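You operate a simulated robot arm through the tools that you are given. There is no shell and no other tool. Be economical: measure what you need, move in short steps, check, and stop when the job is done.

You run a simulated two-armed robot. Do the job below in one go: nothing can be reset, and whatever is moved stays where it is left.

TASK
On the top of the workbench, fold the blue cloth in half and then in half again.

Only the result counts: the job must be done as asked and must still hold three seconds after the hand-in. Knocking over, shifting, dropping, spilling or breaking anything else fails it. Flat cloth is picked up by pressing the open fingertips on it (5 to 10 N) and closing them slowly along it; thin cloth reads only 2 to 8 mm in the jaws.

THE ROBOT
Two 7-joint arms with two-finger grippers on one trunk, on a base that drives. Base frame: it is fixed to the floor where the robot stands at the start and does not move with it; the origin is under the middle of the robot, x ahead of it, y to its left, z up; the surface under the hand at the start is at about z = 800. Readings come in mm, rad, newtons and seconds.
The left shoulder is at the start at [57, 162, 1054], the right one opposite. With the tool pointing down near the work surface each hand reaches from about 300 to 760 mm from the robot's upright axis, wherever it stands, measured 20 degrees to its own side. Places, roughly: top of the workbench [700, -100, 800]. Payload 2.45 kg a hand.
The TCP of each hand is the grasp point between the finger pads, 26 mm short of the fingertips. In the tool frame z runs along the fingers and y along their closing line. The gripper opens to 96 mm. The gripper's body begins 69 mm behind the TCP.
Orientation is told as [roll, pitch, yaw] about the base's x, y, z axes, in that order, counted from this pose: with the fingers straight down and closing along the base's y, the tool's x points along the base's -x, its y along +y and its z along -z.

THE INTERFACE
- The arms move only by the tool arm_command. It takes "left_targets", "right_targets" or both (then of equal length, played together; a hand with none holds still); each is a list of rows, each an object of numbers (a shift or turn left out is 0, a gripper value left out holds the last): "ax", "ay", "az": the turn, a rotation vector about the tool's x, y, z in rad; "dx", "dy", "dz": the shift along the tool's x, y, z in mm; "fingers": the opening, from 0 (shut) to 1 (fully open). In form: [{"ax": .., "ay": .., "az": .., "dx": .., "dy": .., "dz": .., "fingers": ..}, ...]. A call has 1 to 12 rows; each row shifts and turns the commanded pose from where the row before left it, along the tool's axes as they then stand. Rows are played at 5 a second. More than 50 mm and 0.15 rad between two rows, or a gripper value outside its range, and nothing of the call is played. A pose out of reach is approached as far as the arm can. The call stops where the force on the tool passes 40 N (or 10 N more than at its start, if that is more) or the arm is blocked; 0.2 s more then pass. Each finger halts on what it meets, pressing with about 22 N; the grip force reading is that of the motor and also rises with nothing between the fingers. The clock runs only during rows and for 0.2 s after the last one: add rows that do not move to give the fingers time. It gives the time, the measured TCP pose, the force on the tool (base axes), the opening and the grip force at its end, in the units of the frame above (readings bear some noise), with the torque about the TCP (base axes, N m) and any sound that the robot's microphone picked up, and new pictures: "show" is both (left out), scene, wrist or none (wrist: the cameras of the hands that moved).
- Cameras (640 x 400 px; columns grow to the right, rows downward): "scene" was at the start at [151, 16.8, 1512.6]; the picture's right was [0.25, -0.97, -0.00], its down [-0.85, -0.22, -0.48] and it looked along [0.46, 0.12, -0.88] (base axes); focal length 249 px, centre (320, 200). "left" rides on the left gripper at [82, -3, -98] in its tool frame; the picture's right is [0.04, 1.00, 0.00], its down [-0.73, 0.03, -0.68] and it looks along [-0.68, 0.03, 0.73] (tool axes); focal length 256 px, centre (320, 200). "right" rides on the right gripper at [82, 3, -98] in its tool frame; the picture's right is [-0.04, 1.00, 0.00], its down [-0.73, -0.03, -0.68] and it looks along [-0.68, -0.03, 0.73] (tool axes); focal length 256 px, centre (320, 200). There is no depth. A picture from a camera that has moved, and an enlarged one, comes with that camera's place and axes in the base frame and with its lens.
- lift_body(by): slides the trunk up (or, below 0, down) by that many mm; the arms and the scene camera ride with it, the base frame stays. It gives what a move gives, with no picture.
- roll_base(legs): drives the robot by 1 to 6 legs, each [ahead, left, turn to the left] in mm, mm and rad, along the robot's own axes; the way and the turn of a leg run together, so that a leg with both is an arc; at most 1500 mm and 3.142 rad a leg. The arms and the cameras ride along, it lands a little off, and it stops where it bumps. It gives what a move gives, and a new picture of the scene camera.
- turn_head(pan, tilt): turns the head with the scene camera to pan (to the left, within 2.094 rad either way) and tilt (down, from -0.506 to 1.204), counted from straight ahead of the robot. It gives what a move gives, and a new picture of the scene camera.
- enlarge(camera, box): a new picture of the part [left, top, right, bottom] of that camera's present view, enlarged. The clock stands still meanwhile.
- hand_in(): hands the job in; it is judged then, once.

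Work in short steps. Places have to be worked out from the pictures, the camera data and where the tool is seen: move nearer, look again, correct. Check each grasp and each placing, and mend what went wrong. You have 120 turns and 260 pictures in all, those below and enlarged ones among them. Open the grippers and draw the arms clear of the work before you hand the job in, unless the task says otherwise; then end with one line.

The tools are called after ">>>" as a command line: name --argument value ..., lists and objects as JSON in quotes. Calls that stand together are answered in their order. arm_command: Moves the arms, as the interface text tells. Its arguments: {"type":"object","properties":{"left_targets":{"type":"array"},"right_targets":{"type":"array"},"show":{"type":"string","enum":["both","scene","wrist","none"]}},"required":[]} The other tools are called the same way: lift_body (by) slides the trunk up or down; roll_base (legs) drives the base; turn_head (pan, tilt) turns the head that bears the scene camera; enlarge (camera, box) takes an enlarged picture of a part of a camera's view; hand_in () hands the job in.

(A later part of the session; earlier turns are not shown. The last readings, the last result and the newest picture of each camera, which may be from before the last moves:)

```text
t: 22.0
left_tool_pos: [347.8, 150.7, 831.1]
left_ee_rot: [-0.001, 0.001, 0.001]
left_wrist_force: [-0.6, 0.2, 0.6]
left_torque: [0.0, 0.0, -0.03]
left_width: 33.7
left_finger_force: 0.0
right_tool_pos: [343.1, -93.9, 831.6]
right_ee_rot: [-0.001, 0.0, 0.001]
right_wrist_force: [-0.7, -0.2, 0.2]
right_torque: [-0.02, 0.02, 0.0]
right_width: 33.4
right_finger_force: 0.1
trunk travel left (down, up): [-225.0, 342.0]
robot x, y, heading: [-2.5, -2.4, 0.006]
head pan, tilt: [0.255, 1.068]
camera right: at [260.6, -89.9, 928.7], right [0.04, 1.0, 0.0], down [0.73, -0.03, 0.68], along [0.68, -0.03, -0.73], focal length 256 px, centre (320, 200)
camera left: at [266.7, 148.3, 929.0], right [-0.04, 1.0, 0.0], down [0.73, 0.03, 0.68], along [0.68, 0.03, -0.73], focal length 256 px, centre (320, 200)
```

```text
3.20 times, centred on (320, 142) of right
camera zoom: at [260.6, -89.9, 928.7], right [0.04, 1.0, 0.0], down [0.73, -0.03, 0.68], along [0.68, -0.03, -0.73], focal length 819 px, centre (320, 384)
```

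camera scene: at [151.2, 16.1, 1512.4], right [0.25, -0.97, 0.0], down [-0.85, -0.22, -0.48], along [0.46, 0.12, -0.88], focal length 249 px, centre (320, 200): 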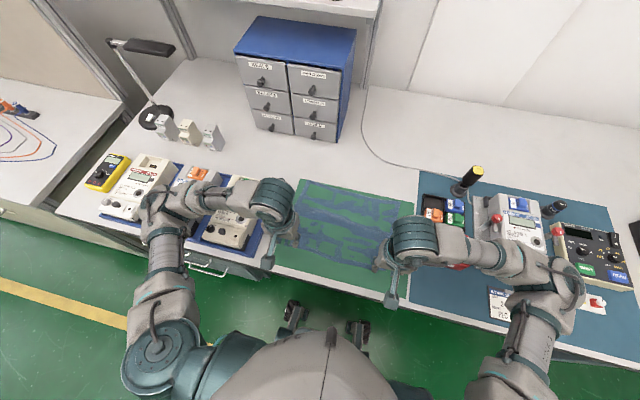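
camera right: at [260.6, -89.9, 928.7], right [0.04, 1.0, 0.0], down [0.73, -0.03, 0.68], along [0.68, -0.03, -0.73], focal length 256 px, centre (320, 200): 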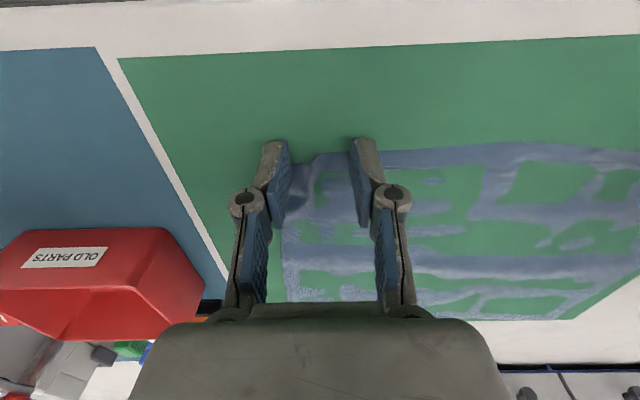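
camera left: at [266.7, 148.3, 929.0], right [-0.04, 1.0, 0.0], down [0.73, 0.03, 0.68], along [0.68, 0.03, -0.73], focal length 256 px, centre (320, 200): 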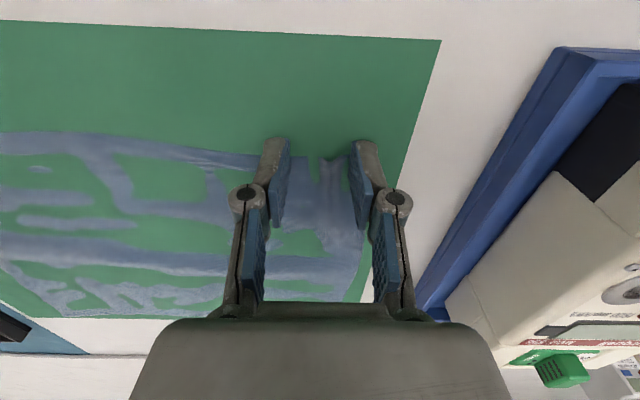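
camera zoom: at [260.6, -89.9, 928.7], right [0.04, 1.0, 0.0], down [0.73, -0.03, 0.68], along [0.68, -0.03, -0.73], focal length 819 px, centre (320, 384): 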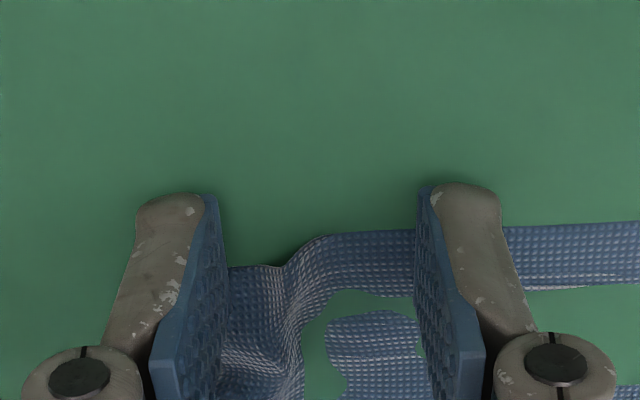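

About 9 mm of cloth is under the left fingers and 5–9 mm under the right. I shift the right 3 mm inward and press down.

>>> arm_command --left_targets '[{"dz": 3}, {"dz": 1}, {}]' --right_targets '[{"dz": 3, "dx": -3}, {"dz": 1.5}, {}]' --show "none"

```text
t: 22.8
left_tool_pos: [347.5, 150.2, 830.2]
left_ee_rot: [0.003, -0.006, 0.001]
left_wrist_force: [-0.2, -0.4, 0.3]
left_torque: [0.03, -0.02, -0.03]
left_width: 33.6
left_finger_force: 0.0
right_tool_pos: [344.8, -94.0, 826.5]
right_ee_rot: [0.002, -0.002, 0.002]
right_wrist_force: [0.9, 0.6, 0.8]
right_torque: [0.01, 0.02, 0.03]
right_width: 33.6
right_finger_force: 0.0
trunk travel left (down, up): [-225.0, 342.0]
robot x, y, heading: [2.6, 2.1, -0.001]
head pan, tilt: [0.255, 1.068]
```

>>> arm_command --left_targets '[{"dz": 1.2}, {}]' --right_targets '[{"dz": 1}, {}]' --show "none"

>>> arm_command --left_targets '[{"dz": 0.8}, {}]' --right_targets '[{"dz": 0.5}, {}]' --show "none"

```text
t: 23.4
left_tool_pos: [348.8, 147.9, 828.8]
left_ee_rot: [0.004, -0.007, 0.002]
left_wrist_force: [0.0, 0.1, -0.2]
left_torque: [0.0, 0.01, 0.0]
left_width: 33.7
left_finger_force: 0.1
right_tool_pos: [343.7, -95.7, 826.7]
right_ee_rot: [0.005, -0.004, 0.001]
right_wrist_force: [1.5, 1.8, 10.9]
right_torque: [0.13, -0.08, 0.0]
right_width: 34.5
right_finger_force: 1.1
trunk travel left (down, up): [-225.0, 342.0]
robot x, y, heading: [-3.4, 0.8, -0.005]
head pan, tilt: [0.255, 1.068]
```

```text
t: 24.0
left_tool_pos: [348.5, 148.5, 829.0]
left_ee_rot: [0.004, -0.009, 0.0]
left_wrist_force: [-0.4, 0.1, 0.4]
left_torque: [-0.03, 0.03, 0.0]
left_width: 33.7
left_finger_force: 0.0
right_tool_pos: [344.2, -97.0, 827.7]
right_ee_rot: [0.006, -0.003, -0.001]
right_wrist_force: [0.2, 0.8, 16.4]
right_torque: [0.13, -0.13, 0.01]
right_width: 33.0
right_finger_force: 0.1
trunk travel left (down, up): [-225.0, 342.0]
robot x, y, heading: [0.4, 0.1, -0.002]
head pan, tilt: [0.255, 1.068]
```

>>> arm_command --left_targets '[{"dz": 1.5}, {}]' --right_targets '[{"dz": -0.6}, {}]' --show "none"

>>> arm_command --left_targets '[{"dz": 1.2}, {}]' --show "none"

```text
t: 24.6
left_tool_pos: [350.0, 145.9, 827.5]
left_ee_rot: [0.005, -0.012, 0.0]
left_wrist_force: [0.0, 0.9, 0.4]
left_torque: [0.03, 0.01, 0.04]
left_width: 33.4
left_finger_force: 0.1
right_tool_pos: [344.8, -97.8, 826.9]
right_ee_rot: [0.006, -0.002, -0.001]
right_wrist_force: [-1.1, -0.5, 7.0]
right_torque: [-0.01, -0.01, 0.03]
right_width: 33.7
right_finger_force: 0.0
trunk travel left (down, up): [-225.0, 342.0]
robot x, y, heading: [4.1, -6.7, 0.0]
head pan, tilt: [0.255, 1.068]
```

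```text
t: 25.2
left_tool_pos: [349.0, 146.2, 827.3]
left_ee_rot: [0.007, -0.012, 0.001]
left_wrist_force: [0.2, 0.0, 0.6]
left_torque: [-0.03, -0.05, 0.02]
left_width: 33.5
left_finger_force: 0.0
right_tool_pos: [344.6, -97.9, 826.5]
right_ee_rot: [0.007, -0.001, -0.001]
right_wrist_force: [0.2, 1.0, 4.5]
right_torque: [-0.07, -0.01, -0.03]
right_width: 33.6
right_finger_force: 0.0
trunk travel left (down, up): [-225.0, 342.0]
robot x, y, heading: [-2.0, 1.1, -0.003]
head pan, tilt: [0.255, 1.068]
```

>>> arm_command --left_targets '[{"dy": 3}, {"dz": 1}, {}]' --right_targets '[{"dz": -4, "dy": 4}, {"dz": 4}, {}]' --show "none"

>>> arm_command --left_targets '[{"dz": 0.8}, {}]' --show "none"

```text
t: 26.0
left_tool_pos: [347.8, 146.5, 827.1]
left_ee_rot: [0.007, -0.011, -0.002]
left_wrist_force: [1.0, -0.9, 10.4]
left_torque: [-0.16, -0.02, 0.03]
left_width: 34.4
left_finger_force: 0.3
right_tool_pos: [343.6, -96.7, 827.1]
right_ee_rot: [0.01, -0.002, 0.0]
right_wrist_force: [-0.3, -0.6, 10.6]
right_torque: [-0.14, -0.05, -0.02]
right_width: 32.6
right_finger_force: 5.2
trunk travel left (down, up): [-225.0, 342.0]
robot x, y, heading: [3.4, -0.4, 0.001]
head pan, tilt: [0.255, 1.068]
```

```text
t: 26.6
left_tool_pos: [348.9, 146.7, 826.4]
left_ee_rot: [0.009, -0.014, 0.0]
left_wrist_force: [-0.2, -1.9, 18.6]
left_torque: [-0.09, -0.04, -0.03]
left_width: 34.9
left_finger_force: 5.6
right_tool_pos: [341.8, -96.7, 827.0]
right_ee_rot: [0.008, -0.002, 0.0]
right_wrist_force: [-0.3, -0.7, 7.3]
right_torque: [-0.07, -0.02, 0.03]
right_width: 34.1
right_finger_force: 0.4
trunk travel left (down, up): [-225.0, 342.0]
robot x, y, heading: [-2.7, 0.8, 0.002]
head pan, tilt: [0.255, 1.068]
```

Contact on both hands. I ease the left slightly and close slowly.

>>> arm_command --left_targets '[{"dz": -0.7}, {"fingers": 0.32}, {"fingers": 0.28}, {"fingers": 0.24}, {"fingers": 0.2}, {"fingers": 0.16}, {"fingers": 0.12}, {"fingers": 0.08}, {"fingers": 0.04}, {"fingers": 0.0}, {}, {}]' --right_targets '[{"dz": 0.1}, {"fingers": 0.32}, {"fingers": 0.28}, {"fingers": 0.24}, {"fingers": 0.2}, {"fingers": 0.16}, {"fingers": 0.12}, {"fingers": 0.08}, {"fingers": 0.04}, {"fingers": 0.0}, {}, {}]' --show "none"

>>> arm_command --left_targets '[{"dz": -6, "dy": -1}, {"dz": -12, "dy": -1, "dx": -2}, {"dz": -12, "dx": -3}, {}]' --right_targets '[{"dz": -6, "dy": 1}, {"dz": -12, "dy": 1, "dx": -2}, {"dz": -12, "dx": -3}, {}]' --show "wrist"

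```text
t: 29.2
left_tool_pos: [348.6, 149.4, 828.6]
left_ee_rot: [0.008, -0.016, 0.003]
left_wrist_force: [-0.6, -0.5, 1.5]
left_torque: [-0.05, -0.02, 0.02]
left_width: 0.7
left_finger_force: 20.7
right_tool_pos: [343.8, -95.7, 828.0]
right_ee_rot: [0.006, -0.003, 0.0]
right_wrist_force: [-0.1, 0.2, 0.3]
right_torque: [0.02, -0.02, -0.01]
right_width: 1.0
right_finger_force: 19.2
trunk travel left (down, up): [-225.0, 342.0]
robot x, y, heading: [3.3, -0.5, 0.001]
head pan, tilt: [0.255, 1.068]
```

```text
t: 30.2
left_tool_pos: [349.8, 149.0, 852.1]
left_ee_rot: [0.005, -0.003, -0.001]
left_wrist_force: [0.0, 0.4, 2.2]
left_torque: [0.0, -0.04, 0.05]
left_width: 0.9
left_finger_force: 21.3
right_tool_pos: [348.0, -89.4, 857.8]
right_ee_rot: [0.001, -0.004, -0.001]
right_wrist_force: [0.0, 0.1, 0.3]
right_torque: [0.0, 0.01, 0.02]
right_width: 1.2
right_finger_force: 18.8
trunk travel left (down, up): [-225.0, 342.0]
robot x, y, heading: [-0.9, -3.2, -0.001]
head pan, tilt: [0.255, 1.068]
camera right: at [265.2, -86.6, 954.3], right [0.04, 1.0, 0.0], down [0.73, -0.03, 0.68], along [0.68, -0.03, -0.73], focal length 256 px, centre (320, 200)
camera left: at [268.0, 147.3, 949.4], right [-0.04, 1.0, 0.0], down [0.73, 0.03, 0.68], along [0.68, 0.03, -0.73], focal length 256 px, centre (320, 200)
```

right: 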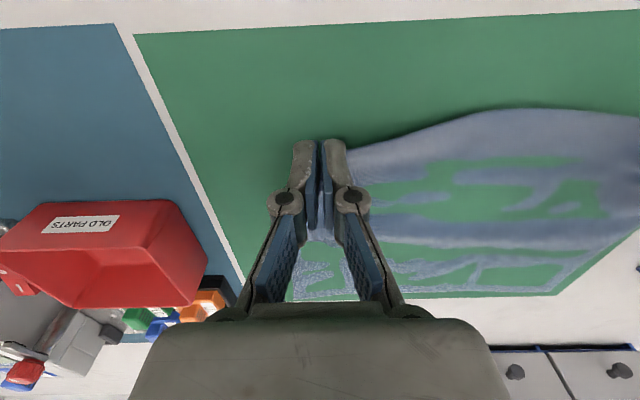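
left: 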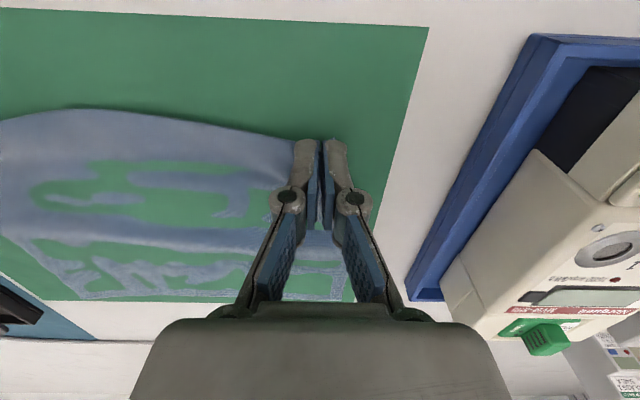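

>>> enlarge --camera "left" --box '[220, 80, 420, 205]'

>>> enlarge --camera "right" --box '[220, 80, 420, 205]'

```text
3.20 times, centred on (320, 142) of left
camera zoom: at [268.0, 147.3, 949.4], right [-0.04, 1.0, 0.0], down [0.73, 0.03, 0.68], along [0.68, 0.03, -0.73], focal length 819 px, centre (320, 384)
```

zoom: 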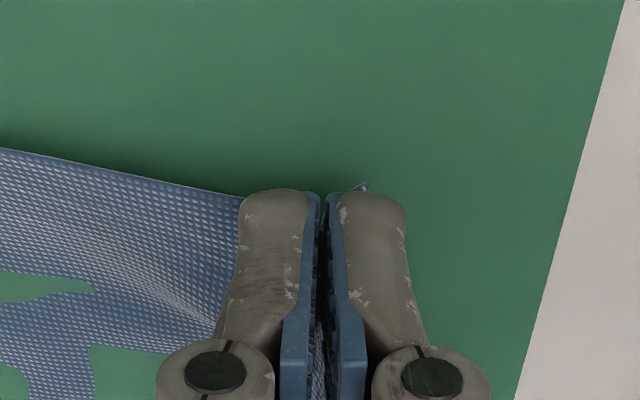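

```text
3.20 times, centred on (320, 142) of right
camera zoom: at [265.2, -86.6, 954.3], right [0.04, 1.0, 0.0], down [0.73, -0.03, 0.68], along [0.68, -0.03, -0.73], focal length 819 px, centre (320, 384)
```

zoom: 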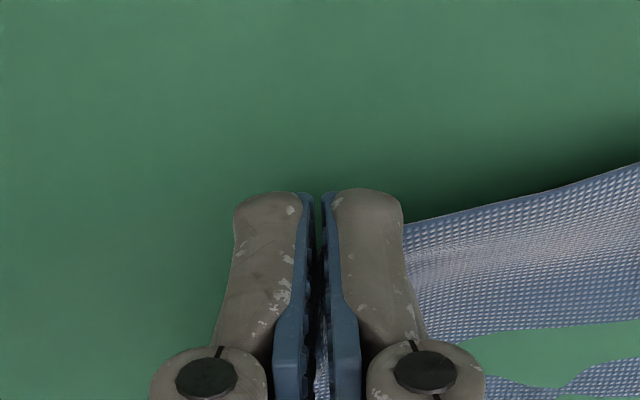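

The cloth seems held at both tips, but slack between the hands lets the edge bow up. I spread the hands a bit and lift further to confirm.

>>> arm_command --left_targets '[{"dx": -8, "dy": 3, "dz": -10}, {"dx": -12, "dy": 3, "dz": -12}, {"dx": -15, "dz": -15}, {}]' --right_targets '[{"dx": -8, "dy": -3, "dz": -6}, {"dx": -12, "dy": -3, "dz": -10}, {"dx": -15, "dz": -15}, {}]'

>>> enlarge --camera "scene" --box '[260, 160, 430, 290]'

```text
t: 31.2
left_tool_pos: [388.3, 155.9, 887.2]
left_ee_rot: [0.001, 0.001, -0.002]
left_wrist_force: [-0.4, -2.2, 0.3]
left_torque: [-0.01, 0.02, 0.02]
left_width: 1.2
left_finger_force: 21.5
right_tool_pos: [386.6, -94.4, 888.0]
right_ee_rot: [0.001, 0.0, 0.001]
right_wrist_force: [0.9, 1.2, 0.2]
right_torque: [0.08, -0.02, 0.08]
right_width: 1.0
right_finger_force: 21.2
trunk travel left (down, up): [-225.0, 342.0]
robot x, y, heading: [1.4, 1.1, -0.002]
head pan, tilt: [0.255, 1.068]
camera scene: at [151.0, 14.8, 1512.5], right [0.25, -0.97, 0.0], down [-0.85, -0.22, -0.48], along [0.46, 0.12, -0.88], focal length 249 px, centre (320, 200)
camera right: at [303.9, -90.3, 984.8], right [0.04, 1.0, 0.0], down [0.73, -0.03, 0.68], along [0.68, -0.03, -0.73], focal length 256 px, centre (320, 200)
camera left: at [307.1, 154.0, 985.0], right [-0.04, 1.0, 0.0], down [0.73, 0.03, 0.68], along [0.68, 0.03, -0.73], focal length 256 px, centre (320, 200)
```

scene: 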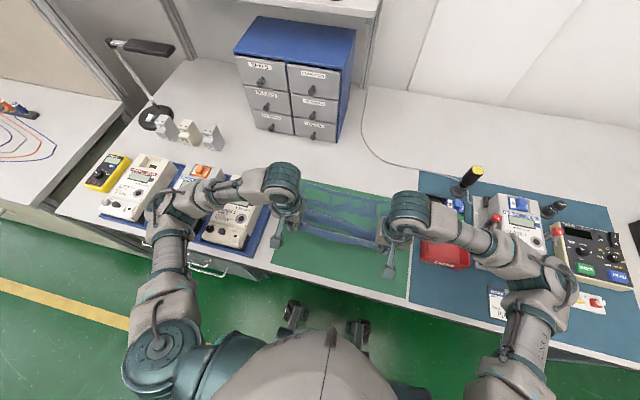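
right: 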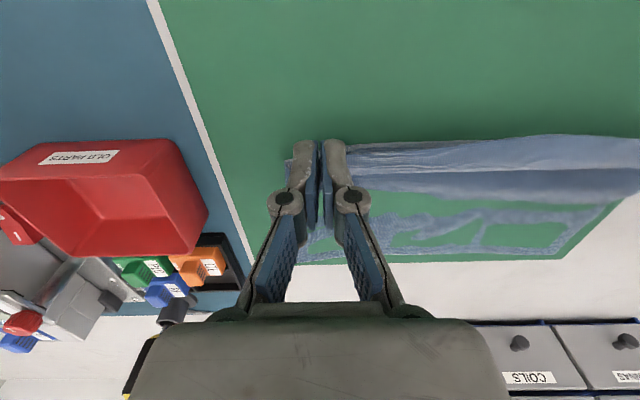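
left: 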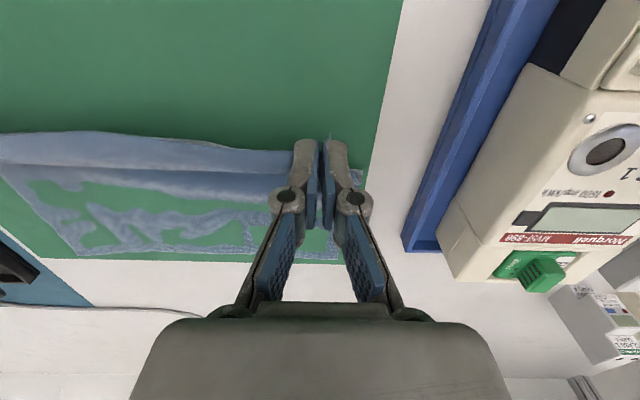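

```text
3.08 times, centred on (345, 225) of scene
camera zoom: at [151.0, 14.8, 1512.5], right [0.25, -0.97, 0.0], down [-0.85, -0.22, -0.48], along [0.46, 0.12, -0.88], focal length 767 px, centre (243, 123)
```

zoom: 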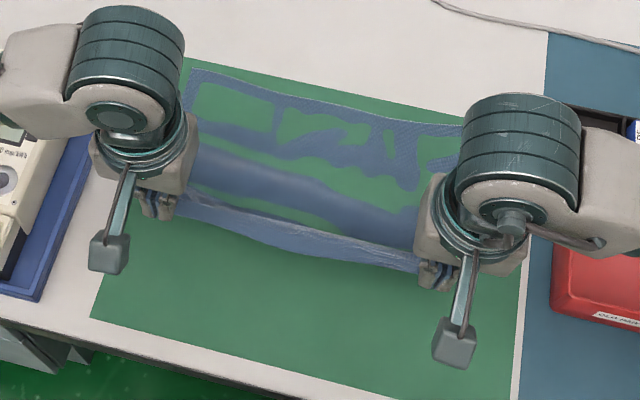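

Both corners are held and the strip is narrow. I arc over with a radius just under half the cloth, centred on a fold at x of about 460.

>>> arm_command --left_targets '[{"dx": -22, "dz": -29}, {"dx": -32, "dz": -10}, {"dx": -34, "dz": 1}, {"dx": -31, "dz": 12}, {"dx": -20, "dz": 15}, {"dx": -15, "dz": 20}, {"dx": -10, "dz": 22}, {}]' --right_targets '[{"dx": -22, "dz": -29}, {"dx": -32, "dz": -10}, {"dx": -34, "dz": 1}, {"dx": -31, "dz": 12}, {"dx": -20, "dz": 15}, {"dx": -15, "dz": 20}, {"dx": -10, "dz": 22}, {}]' --show "wrist"

>>> enlarge --camera "scene" --box '[270, 140, 440, 250]'

```text
t: 33.0
left_tool_pos: [552.6, 157.1, 857.5]
left_ee_rot: [0.0, -0.001, 0.0]
left_wrist_force: [0.8, -0.7, 0.0]
left_torque: [-0.05, 0.0, 0.01]
left_width: 3.0
left_finger_force: 20.1
right_tool_pos: [549.4, -92.7, 857.8]
right_ee_rot: [0.001, -0.001, -0.001]
right_wrist_force: [-0.3, 1.1, 0.2]
right_torque: [0.02, -0.03, 0.04]
right_width: 1.2
right_finger_force: 19.4
trunk travel left (down, up): [-225.0, 342.0]
robot x, y, heading: [3.9, -0.3, 0.001]
head pan, tilt: [0.255, 1.068]
camera right: at [466.7, -89.1, 955.7], right [0.04, 1.0, 0.0], down [0.73, -0.03, 0.68], along [0.68, -0.03, -0.73], focal length 256 px, centre (320, 200)
camera left: at [471.0, 155.5, 955.3], right [-0.04, 1.0, 0.0], down [0.73, 0.03, 0.68], along [0.68, 0.03, -0.73], focal length 256 px, centre (320, 200)
```

right: 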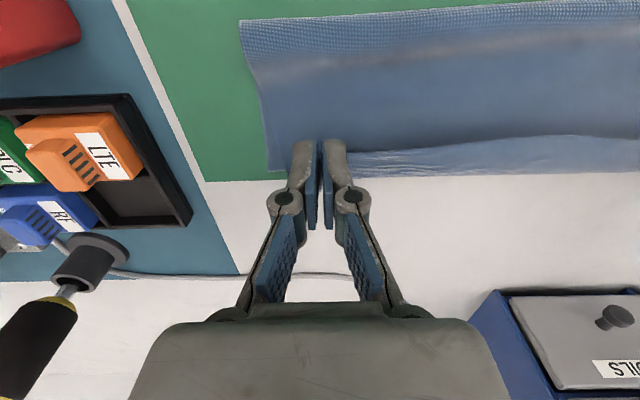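
left: 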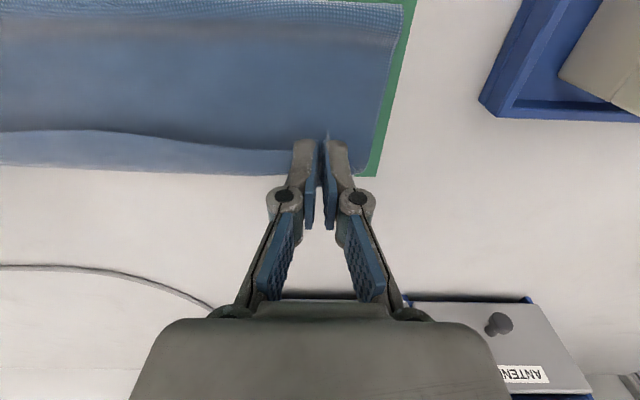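

```text
3.64 times, centred on (355, 195) of scene
camera zoom: at [151.3, 15.9, 1512.6], right [0.25, -0.97, 0.0], down [-0.85, -0.22, -0.48], along [0.46, 0.12, -0.88], focal length 906 px, centre (193, 218)
```

zoom: 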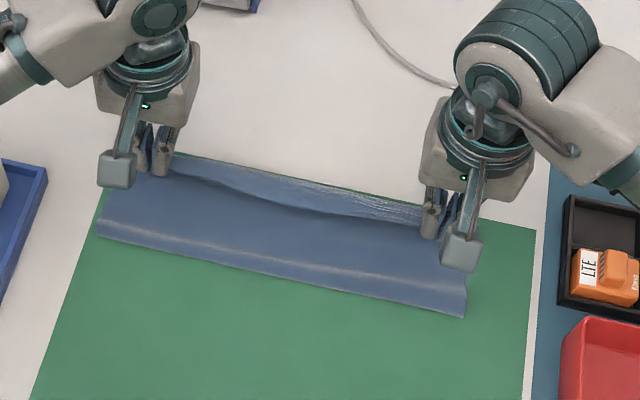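

The fold is better, at x of about 487 with the far edge near 580. I pitch the fingers, move the edge to just short of the far edge, lower and touch down.

>>> arm_command --left_targets '[{"dx": -14}, {"dx": -13}, {"ay": 0.11}, {"ay": 0.11}, {"ay": 0.11}, {"ay": 0.11}, {"dx": -4, "dz": 8}, {"dx": -4, "dz": 8}, {"dx": -3, "dz": 7}, {}]' --right_targets '[{"dx": -14}, {"dx": -11}, {"ay": 0.11}, {"ay": 0.11}, {"ay": 0.11}, {"ay": 0.11}, {"dx": -4, "dz": 8}, {"dx": -4, "dz": 8}, {"dx": -3, "dz": 7}, {}]' --show "wrist"

>>> enlarge --camera "scene" --box '[270, 140, 440, 250]'

```text
t: 35.2
left_tool_pos: [579.5, 159.4, 830.4]
left_ee_rot: [0.0, 0.44, 0.0]
left_wrist_force: [-0.3, -2.3, 0.5]
left_torque: [-0.01, 0.02, -0.01]
left_width: 2.2
left_finger_force: 25.1
right_tool_pos: [576.9, -93.4, 829.8]
right_ee_rot: [-0.001, 0.439, 0.0]
right_wrist_force: [-0.6, 3.4, 0.5]
right_torque: [0.05, -0.03, -0.01]
right_width: 2.6
right_finger_force: 22.1
trunk travel left (down, up): [-225.0, 342.0]
robot x, y, heading: [0.8, 0.3, 0.003]
head pan, tilt: [0.255, 1.068]
camera right: at [543.9, -89.7, 953.2], right [0.04, 1.0, -0.02], down [0.95, -0.03, 0.3], along [0.3, -0.03, -0.95], focal length 256 px, centre (320, 200)
camera left: at [547.9, 157.0, 954.0], right [-0.04, 1.0, 0.02], down [0.95, 0.03, 0.3], along [0.3, 0.03, -0.95], focal length 256 px, centre (320, 200)
```

right: 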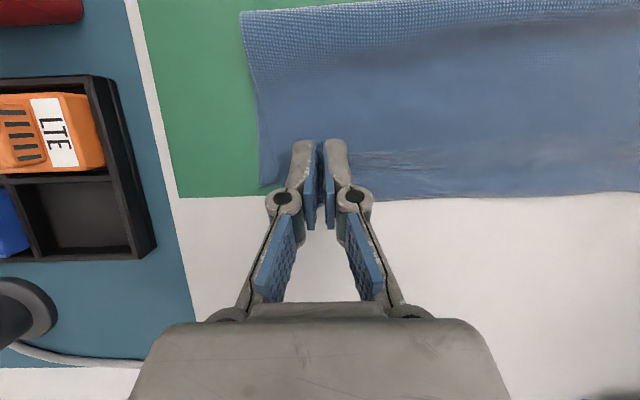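
left: 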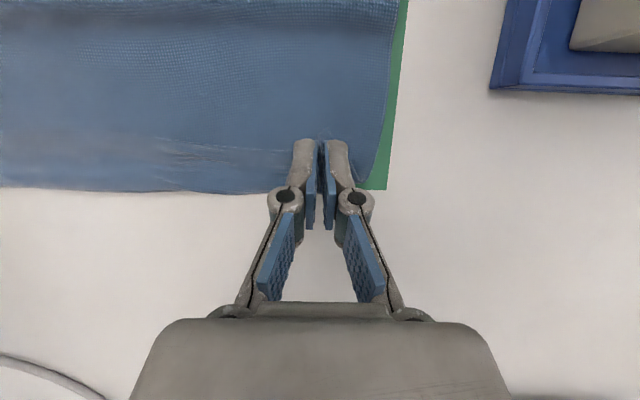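

```text
3.64 times, centred on (355, 195) of scene
camera zoom: at [152.7, 16.1, 1512.4], right [0.25, -0.97, 0.0], down [-0.85, -0.22, -0.48], along [0.46, 0.12, -0.88], focal length 906 px, centre (193, 218)
```

zoom: 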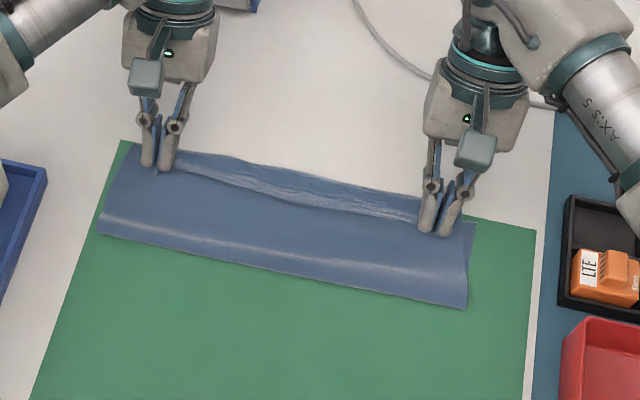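

The edge is down close to the far edge. I open and back away along the fingers to see how the strip settles.

>>> arm_command --left_targets '[{"fingers": 0.1}, {"fingers": 0.2}, {"fingers": 0.35}, {}, {"dz": -30}, {"dz": -40}, {}]' --right_targets '[{"fingers": 0.1}, {"fingers": 0.2}, {"fingers": 0.35}, {}, {"dz": -30}, {"dz": -40}, {}]' --show "wrist"

>>> enlarge --camera "scene" --box '[270, 140, 440, 250]'

```text
t: 36.8
left_tool_pos: [609.3, 158.6, 894.2]
left_ee_rot: [0.0, 0.442, -0.001]
left_wrist_force: [-0.8, 0.3, -0.4]
left_torque: [0.02, 0.03, -0.04]
left_width: 33.7
left_finger_force: 0.2
right_tool_pos: [610.9, -92.0, 895.7]
right_ee_rot: [-0.001, 0.442, 0.0]
right_wrist_force: [-0.3, 0.4, -0.6]
right_torque: [-0.01, -0.01, -0.01]
right_width: 33.5
right_finger_force: 0.1
trunk travel left (down, up): [-225.0, 342.0]
robot x, y, heading: [1.0, -0.5, 0.0]
head pan, tilt: [0.255, 1.068]
camera right: at [578.1, -88.6, 1018.0], right [0.04, 1.0, -0.02], down [0.95, -0.03, 0.3], along [0.3, -0.03, -0.95], focal length 256 px, centre (320, 200)
camera left: at [578.4, 156.9, 1018.0], right [-0.04, 1.0, 0.02], down [0.95, 0.03, 0.3], along [0.3, 0.03, -0.95], focal length 256 px, centre (320, 200)
```

right: 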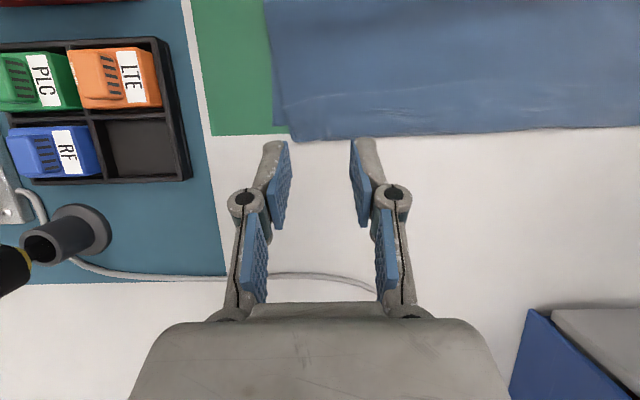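
left: 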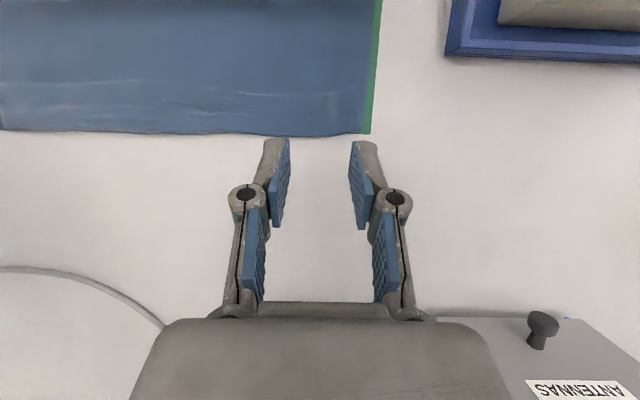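

```text
3.64 times, centred on (355, 195) of scene
camera zoom: at [154.2, 16.7, 1512.1], right [0.25, -0.97, 0.0], down [-0.85, -0.22, -0.48], along [0.46, 0.12, -0.88], focal length 906 px, centre (193, 218)
```

zoom: 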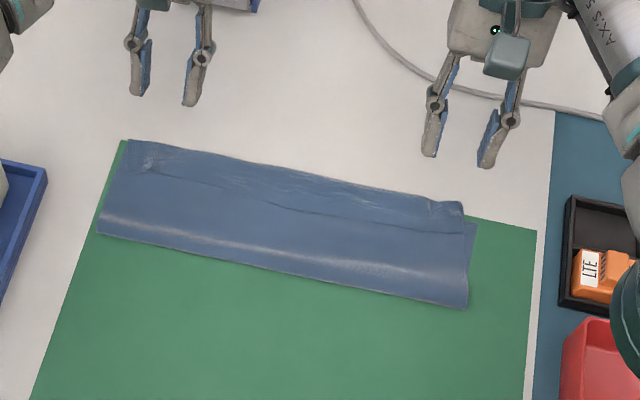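

The fold looks good. I zoom on the far strip to see whether it has unrolled.

>>> enlarge --camera "left" --box '[60, 0, 400, 150]'

>>> enlarge --camera "right" --box '[240, 0, 440, 150]'

>>> enlarge --camera "scene" --box '[290, 170, 410, 230]'

```text
1.88 times, centred on (230, 75) of left
camera zoom: at [578.4, 156.9, 1018.0], right [-0.04, 1.0, 0.02], down [0.95, 0.03, 0.3], along [0.3, 0.03, -0.95], focal length 482 px, centre (489, 435)
```

zoom: 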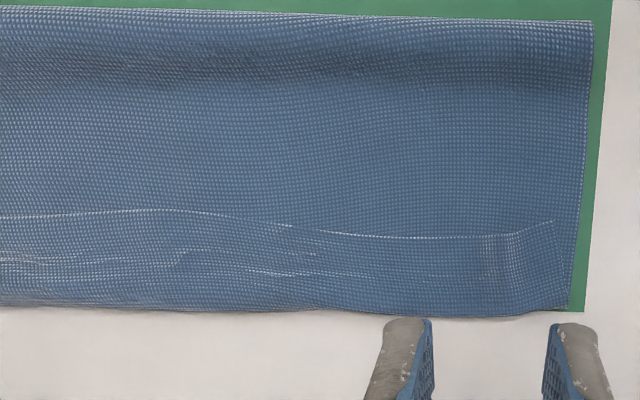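

```text
2.67 times, centred on (340, 75) of right
camera zoom: at [578.1, -88.6, 1018.0], right [0.04, 1.0, -0.02], down [0.95, -0.03, 0.3], along [0.3, -0.03, -0.95], focal length 683 px, centre (267, 533)
```

zoom: 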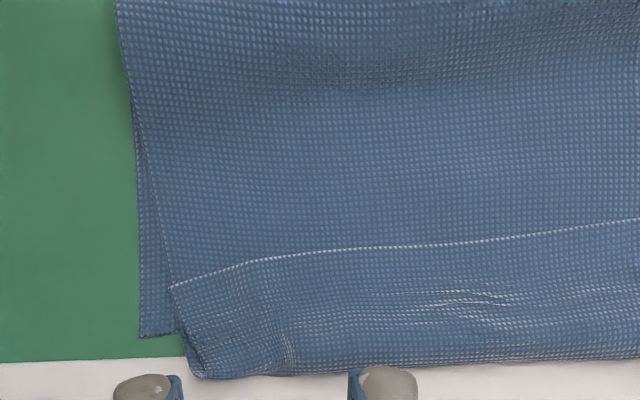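

```text
5.33 times, centred on (350, 200) of scene
camera zoom: at [154.2, 16.7, 1512.1], right [0.25, -0.97, 0.0], down [-0.85, -0.22, -0.48], along [0.46, 0.12, -0.88], focal length 1329 px, centre (160, 200)
```

zoom: 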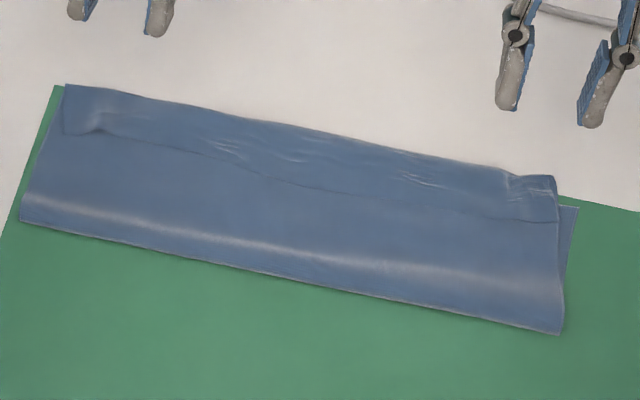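

A strip of about 35 mm is still turned back, and the fold (x≈487) is about 20 mm too far forward. I will press open fingertips lightly on the top layer and drag it toward me, so the fold rolls back. First I get into position.

>>> arm_command --left_targets '[{"ay": -0.11}, {"ay": -0.11}, {"ay": -0.11}, {"ay": -0.11}, {"dx": 35, "dy": -24, "fingers": 0.9}, {"dx": 35, "dy": -24}, {"dz": 30}, {"dz": 25}, {}]' --right_targets '[{"ay": -0.11}, {"ay": -0.11}, {"ay": -0.11}, {"ay": -0.11}, {"dx": 38, "dy": 16, "fingers": 0.9}, {"dx": 38, "dy": 16}, {"dz": 30}, {"dz": 25}, {}]' --show "wrist"

```text
t: 38.8
left_tool_pos: [538.1, 111.7, 838.4]
left_ee_rot: [0.0, 0.001, 0.0]
left_wrist_force: [-0.4, -0.5, -0.7]
left_torque: [0.04, -0.01, 0.01]
left_width: 86.4
left_finger_force: 0.1
right_tool_pos: [527.7, -63.0, 839.1]
right_ee_rot: [0.0, 0.001, -0.001]
right_wrist_force: [0.0, 0.2, 0.4]
right_torque: [-0.01, 0.0, -0.02]
right_width: 86.1
right_finger_force: 0.0
trunk travel left (down, up): [-225.0, 342.0]
robot x, y, heading: [-1.8, 2.7, -0.001]
head pan, tilt: [0.255, 1.068]
camera right: at [446.1, -59.1, 936.1], right [0.04, 1.0, 0.0], down [0.73, -0.03, 0.68], along [0.68, -0.03, -0.73], focal length 256 px, centre (320, 200)
camera left: at [457.7, 108.7, 937.6], right [-0.04, 1.0, 0.0], down [0.73, 0.03, 0.68], along [0.68, 0.03, -0.73], focal length 256 px, centre (320, 200)
```

right: 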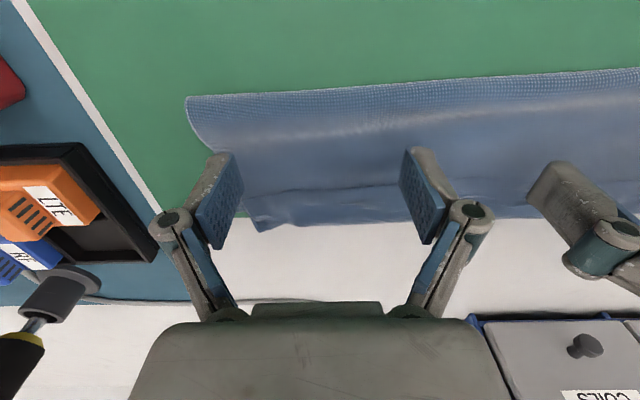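
left: 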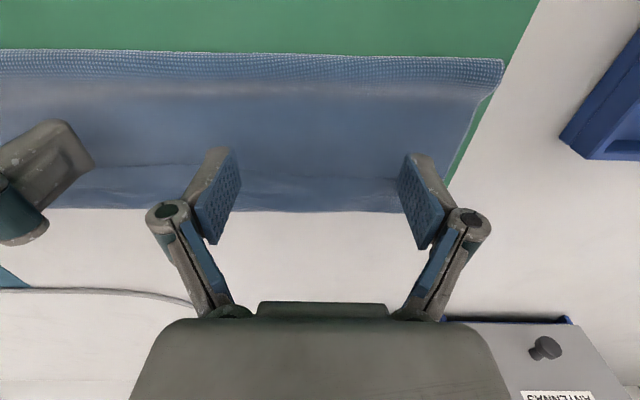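

Fold at x≈490, flap edge about 558 and back bend about 594. I lower to touch the top layer lightly.

>>> arm_command --left_targets '[{"dx": -4, "dz": 4}, {"dz": 3}, {"dz": 1.5}, {}]' --right_targets '[{"dx": -12, "dz": 4}, {"dz": 3}, {"dz": 1.5}, {}]' --show "none"

>>> arm_command --left_targets '[{"dz": 1}, {}]' --right_targets '[{"dz": 1}, {}]' --show "none"

```text
t: 39.8
left_tool_pos: [542.9, 109.7, 833.2]
left_ee_rot: [0.001, -0.004, 0.001]
left_wrist_force: [0.9, -0.7, 0.5]
left_torque: [0.02, -0.05, 0.0]
left_width: 86.4
left_finger_force: 0.0
right_tool_pos: [539.6, -61.9, 830.8]
right_ee_rot: [0.001, -0.001, -0.001]
right_wrist_force: [-0.6, -0.3, 0.3]
right_torque: [0.0, -0.02, 0.03]
right_width: 86.4
right_finger_force: 0.0
trunk travel left (down, up): [-225.0, 342.0]
robot x, y, heading: [1.7, -4.2, -0.005]
head pan, tilt: [0.255, 1.068]
```

```text
t: 40.4
left_tool_pos: [543.1, 107.7, 835.6]
left_ee_rot: [0.002, -0.009, 0.001]
left_wrist_force: [-0.3, -0.1, -0.3]
left_torque: [-0.01, -0.01, 0.0]
left_width: 86.4
left_finger_force: 0.1
right_tool_pos: [538.3, -64.5, 830.6]
right_ee_rot: [0.003, -0.003, 0.0]
right_wrist_force: [0.1, -1.0, 0.2]
right_torque: [-0.01, -0.01, 0.0]
right_width: 86.7
right_finger_force: 0.1
trunk travel left (down, up): [-225.0, 342.0]
robot x, y, heading: [-0.7, -1.9, -0.004]
head pan, tilt: [0.255, 1.068]
```

>>> arm_command --left_targets '[{"dz": 2.5}, {}]' --right_targets '[{"dz": 1.5}, {}]' --show "none"

>>> arm_command --left_targets '[{"dz": 1.5}, {}]' --right_targets '[{"dz": 1}, {}]' --show "none"

```text
t: 41.0
left_tool_pos: [544.5, 109.4, 837.4]
left_ee_rot: [0.004, -0.018, 0.0]
left_wrist_force: [-0.2, 0.9, 0.8]
left_torque: [-0.03, -0.02, 0.03]
left_width: 86.5
left_finger_force: 0.0
right_tool_pos: [538.1, -63.2, 831.1]
right_ee_rot: [0.002, -0.003, 0.0]
right_wrist_force: [0.6, -0.8, 1.0]
right_torque: [0.03, 0.02, 0.0]
right_width: 86.5
right_finger_force: 0.0
trunk travel left (down, up): [-225.0, 342.0]
robot x, y, heading: [0.9, 2.1, 0.002]
head pan, tilt: [0.255, 1.068]
```

```text
t: 41.6
left_tool_pos: [545.3, 111.0, 839.0]
left_ee_rot: [0.003, -0.025, 0.002]
left_wrist_force: [0.5, 0.0, -0.6]
left_torque: [-0.02, -0.02, -0.02]
left_width: 86.3
left_finger_force: 0.1
right_tool_pos: [538.8, -62.0, 832.0]
right_ee_rot: [0.002, -0.003, 0.001]
right_wrist_force: [-0.1, 0.1, -0.1]
right_torque: [0.02, 0.01, -0.01]
right_width: 86.4
right_finger_force: 0.0
trunk travel left (down, up): [-225.0, 342.0]
robot x, y, heading: [-1.7, -0.8, 0.002]
head pan, tilt: [0.255, 1.068]
```

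The left hand rises although I command it down. I look before going on.

>>> arm_command --left_targets '[{}]' --right_targets '[{}]'

```text
t: 42.0
left_tool_pos: [544.6, 111.4, 840.7]
left_ee_rot: [0.002, -0.025, 0.004]
left_wrist_force: [-0.1, 0.6, 0.4]
left_torque: [0.04, 0.0, 0.02]
left_width: 85.9
left_finger_force: 0.1
right_tool_pos: [537.4, -62.3, 829.6]
right_ee_rot: [0.003, -0.003, -0.001]
right_wrist_force: [0.3, 0.3, 0.8]
right_torque: [0.03, 0.0, 0.03]
right_width: 86.2
right_finger_force: 0.0
trunk travel left (down, up): [-225.0, 342.0]
robot x, y, heading: [0.2, -0.8, 0.004]
head pan, tilt: [0.255, 1.068]
camera scene: at [140.8, 13.5, 1515.2], right [0.25, -0.97, 0.0], down [-0.85, -0.22, -0.48], along [0.47, 0.12, -0.88], focal length 249 px, centre (320, 200)
camera right: at [455.3, -58.5, 927.6], right [0.04, 1.0, 0.0], down [0.73, -0.03, 0.68], along [0.68, -0.03, -0.73], focal length 256 px, centre (320, 200)
camera left: at [462.0, 108.4, 935.8], right [-0.04, 1.0, 0.0], down [0.72, 0.03, 0.7], along [0.7, 0.03, -0.72], focal length 256 px, centre (320, 200)
```

scene: 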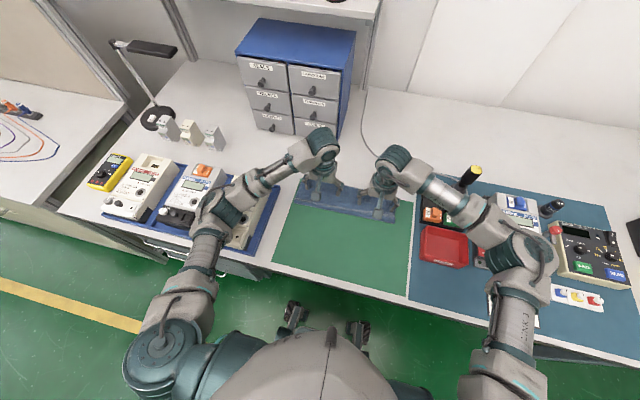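
right: 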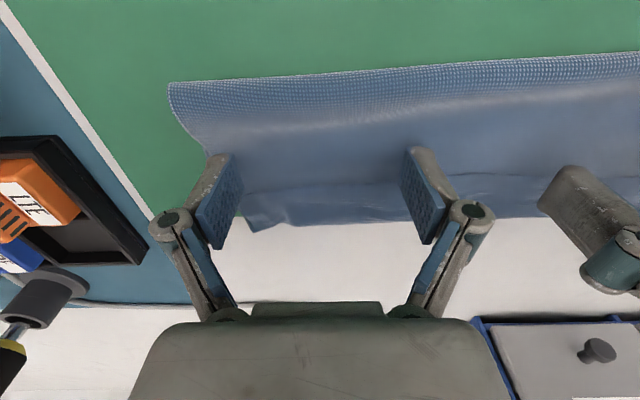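
left: 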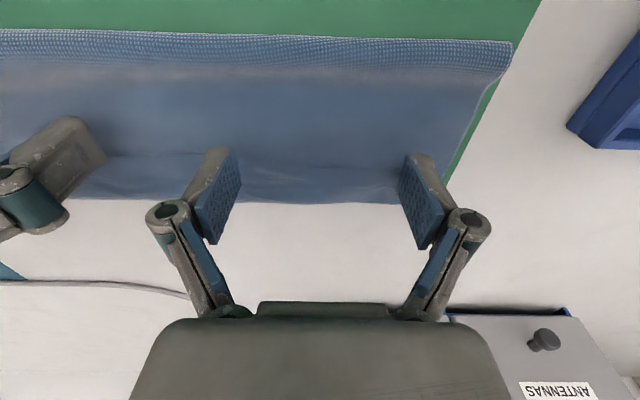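

The left elbow seems to be resting on the cream meter, and the trunk is leaning too. I lift the left hand straight up at once and check that meter.

>>> arm_command --left_targets '[{"dz": -15}, {"dz": -20}, {"dz": -25}, {}]' --right_targets '[{"dz": -15}, {"dz": -10}, {}, {}]' --show "none"

>>> enlarge --camera "scene" --box '[80, 130, 300, 270]'

```text
t: 43.0
left_tool_pos: [543.7, 112.2, 884.5]
left_ee_rot: [-0.001, 0.003, -0.001]
left_wrist_force: [0.2, 0.4, -0.4]
left_torque: [0.01, 0.04, -0.01]
left_width: 86.4
left_finger_force: 0.1
right_tool_pos: [541.6, -59.0, 851.5]
right_ee_rot: [-0.002, 0.003, 0.002]
right_wrist_force: [0.1, -0.3, -0.4]
right_torque: [-0.01, 0.03, 0.01]
right_width: 86.5
right_finger_force: 0.1
trunk travel left (down, up): [-225.0, 342.0]
robot x, y, heading: [2.3, -0.7, 0.0]
head pan, tilt: [0.255, 1.068]
```

```text
2.86 times, centred on (190, 200) of scene
camera zoom: at [152.7, 17.9, 1512.0], right [0.25, -0.97, 0.0], down [-0.85, -0.22, -0.48], along [0.46, 0.12, -0.88], focal length 712 px, centre (691, 200)
```

zoom: 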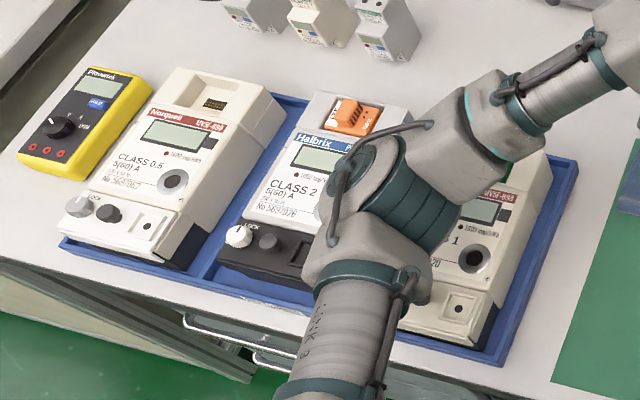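

The meters have not moved. I raise the trunk by 120 mm so the elbows stay well above them, then come down again with the arms.

>>> lift_body --by 120

```text
t: 44.5
left_tool_pos: [544.1, 109.6, 1006.2]
left_ee_rot: [0.001, 0.001, 0.0]
left_wrist_force: [-0.2, -0.5, -0.7]
left_torque: [0.01, -0.01, 0.0]
left_width: 86.3
left_finger_force: 0.0
right_tool_pos: [541.4, -61.3, 971.6]
right_ee_rot: [0.0, 0.002, 0.0]
right_wrist_force: [0.1, 0.1, 0.9]
right_torque: [0.01, -0.02, -0.01]
right_width: 86.4
right_finger_force: 0.1
trunk travel left (down, up): [-345.0, 222.0]
robot x, y, heading: [0.2, 1.7, -0.003]
head pan, tilt: [0.255, 1.068]
```

>>> arm_command --left_targets '[{"dz": 33}, {"dz": 33}, {"dz": 33}, {"dz": 33}, {"dz": 33}, {}]' --right_targets '[{"dz": 26}, {"dz": 26}, {"dz": 26}, {"dz": 26}, {"dz": 26}, {}]'

```text
t: 45.9
left_tool_pos: [541.6, 110.1, 841.9]
left_ee_rot: [-0.001, 0.0, 0.0]
left_wrist_force: [0.6, -0.4, -1.0]
left_torque: [0.0, 0.0, 0.03]
left_width: 86.4
left_finger_force: 0.0
right_tool_pos: [541.0, -60.2, 841.3]
right_ee_rot: [-0.001, 0.0, -0.001]
right_wrist_force: [0.3, -0.3, -0.7]
right_torque: [0.03, -0.05, 0.03]
right_width: 86.2
right_finger_force: 0.0
trunk travel left (down, up): [-345.0, 222.0]
robot x, y, heading: [1.3, 0.8, -0.002]
head pan, tilt: [0.255, 1.068]
camera scene: at [79.9, 15.8, 1635.4], right [0.25, -0.97, 0.0], down [-0.85, -0.22, -0.48], along [0.46, 0.12, -0.88], focal length 249 px, centre (320, 200)
camera right: at [458.4, -56.3, 938.3], right [0.04, 1.0, 0.0], down [0.73, -0.03, 0.68], along [0.68, -0.03, -0.73], focal length 256 px, centre (320, 200)
camera left: at [460.1, 107.2, 939.7], right [-0.04, 1.0, 0.0], down [0.73, 0.03, 0.68], along [0.68, 0.03, -0.73], focal length 256 px, centre (320, 200)
```

scene: 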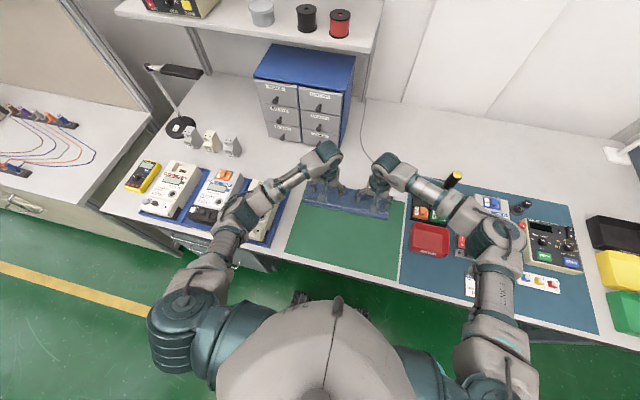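
right: 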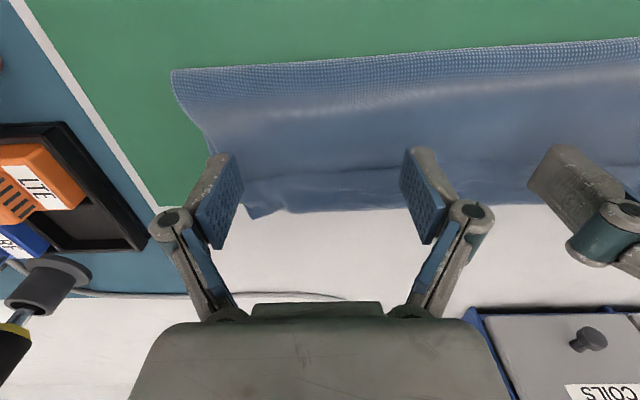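
left: 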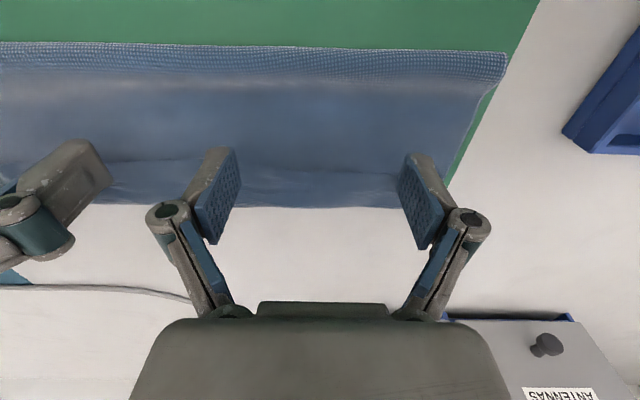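

The arms are higher over the meters now. I lower in small steps to touch the top layer.

>>> arm_command --left_targets '[{"dz": 4}, {"dz": 4}, {"dz": 3}, {}]' --right_targets '[{"dz": 4}, {"dz": 4}, {"dz": 3}, {}]' --show "none"

>>> arm_command --left_targets '[{"dz": 1.5}, {}]' --right_targets '[{"dz": 1.5}, {}]' --show "none"

```text
t: 46.9
left_tool_pos: [542.0, 108.6, 831.0]
left_ee_rot: [0.0, -0.001, 0.002]
left_wrist_force: [-0.5, 0.5, -0.4]
left_torque: [0.0, 0.02, 0.0]
left_width: 86.4
left_finger_force: 0.1
right_tool_pos: [540.5, -61.3, 830.4]
right_ee_rot: [0.0, 0.0, 0.001]
right_wrist_force: [0.3, -0.1, 0.8]
right_torque: [0.01, 0.02, 0.0]
right_width: 86.3
right_finger_force: 0.1
trunk travel left (down, up): [-345.0, 222.0]
robot x, y, heading: [3.0, -1.7, 0.003]
head pan, tilt: [0.255, 1.068]
```

```text
t: 47.5
left_tool_pos: [543.8, 110.3, 829.3]
left_ee_rot: [-0.001, -0.001, 0.0]
left_wrist_force: [1.3, -0.1, -0.4]
left_torque: [0.01, -0.01, -0.03]
left_width: 86.5
left_finger_force: 0.0
right_tool_pos: [541.2, -60.6, 830.7]
right_ee_rot: [0.0, -0.001, 0.001]
right_wrist_force: [0.8, -0.4, 0.4]
right_torque: [0.02, 0.01, 0.01]
right_width: 86.4
right_finger_force: 0.1
trunk travel left (down, up): [-345.0, 222.0]
robot x, y, heading: [0.3, -0.3, -0.002]
head pan, tilt: [0.255, 1.068]
```

>>> arm_command --left_targets '[{"dz": 1}, {}]' --right_targets '[{"dz": 1}, {}]' --show "none"

>>> arm_command --left_targets '[{"dz": 1}, {}]' --right_targets '[{"dz": 1}, {}]' --show "none"

```text
t: 48.1
left_tool_pos: [543.3, 109.5, 827.1]
left_ee_rot: [0.0, -0.001, -0.001]
left_wrist_force: [-0.7, 0.3, 0.0]
left_torque: [-0.01, 0.03, 0.0]
left_width: 86.5
left_finger_force: 0.0
right_tool_pos: [540.9, -59.9, 828.4]
right_ee_rot: [0.001, 0.002, 0.001]
right_wrist_force: [-0.4, 0.3, 0.1]
right_torque: [-0.02, 0.0, 0.0]
right_width: 86.5
right_finger_force: 0.0
trunk travel left (down, up): [-345.0, 222.0]
robot x, y, heading: [1.5, 3.5, -0.003]
head pan, tilt: [0.255, 1.068]
```

```text
t: 48.7
left_tool_pos: [543.7, 109.7, 826.8]
left_ee_rot: [-0.001, 0.001, -0.001]
left_wrist_force: [-0.1, -0.1, 1.1]
left_torque: [0.01, 0.03, 0.02]
left_width: 86.3
left_finger_force: 0.0
right_tool_pos: [541.3, -61.0, 826.3]
right_ee_rot: [-0.002, 0.0, 0.0]
right_wrist_force: [-1.0, -0.2, 0.0]
right_torque: [-0.03, -0.02, 0.03]
right_width: 86.4
right_finger_force: 0.1
trunk travel left (down, up): [-345.0, 222.0]
robot x, y, heading: [-1.5, 0.2, -0.001]
head pan, tilt: [0.255, 1.068]
```

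>>> arm_command --left_targets '[{"dz": 0.7}, {}]' --right_targets '[{"dz": 0.8}, {}]' --show "none"

>>> arm_command --left_targets '[{"dz": 0.5}, {}]' --right_targets '[{"dz": 0.5}, {}]' --show "none"

```text
t: 49.3
left_tool_pos: [543.0, 109.6, 826.2]
left_ee_rot: [0.001, 0.001, 0.0]
left_wrist_force: [-0.4, -0.4, 0.6]
left_torque: [-0.01, 0.01, 0.01]
left_width: 86.6
left_finger_force: 0.1
right_tool_pos: [541.4, -60.4, 826.6]
right_ee_rot: [-0.001, 0.002, 0.001]
right_wrist_force: [0.8, -0.1, -0.2]
right_torque: [0.01, 0.0, 0.01]
right_width: 86.4
right_finger_force: 0.0
trunk travel left (down, up): [-345.0, 222.0]
robot x, y, heading: [2.9, -3.3, -0.001]
head pan, tilt: [0.255, 1.068]
```

```text
t: 49.9
left_tool_pos: [542.6, 108.7, 824.5]
left_ee_rot: [0.0, 0.001, -0.001]
left_wrist_force: [0.0, 0.4, -0.3]
left_torque: [0.01, -0.02, 0.01]
left_width: 86.0
left_finger_force: 0.1
right_tool_pos: [541.9, -60.2, 824.0]
right_ee_rot: [0.0, 0.001, 0.0]
right_wrist_force: [0.1, 0.9, 1.0]
right_torque: [0.02, -0.01, 0.01]
right_width: 86.3
right_finger_force: 0.1
trunk travel left (down, up): [-345.0, 222.0]
robot x, y, heading: [-1.4, -1.5, 0.001]
head pan, tilt: [0.255, 1.068]
```

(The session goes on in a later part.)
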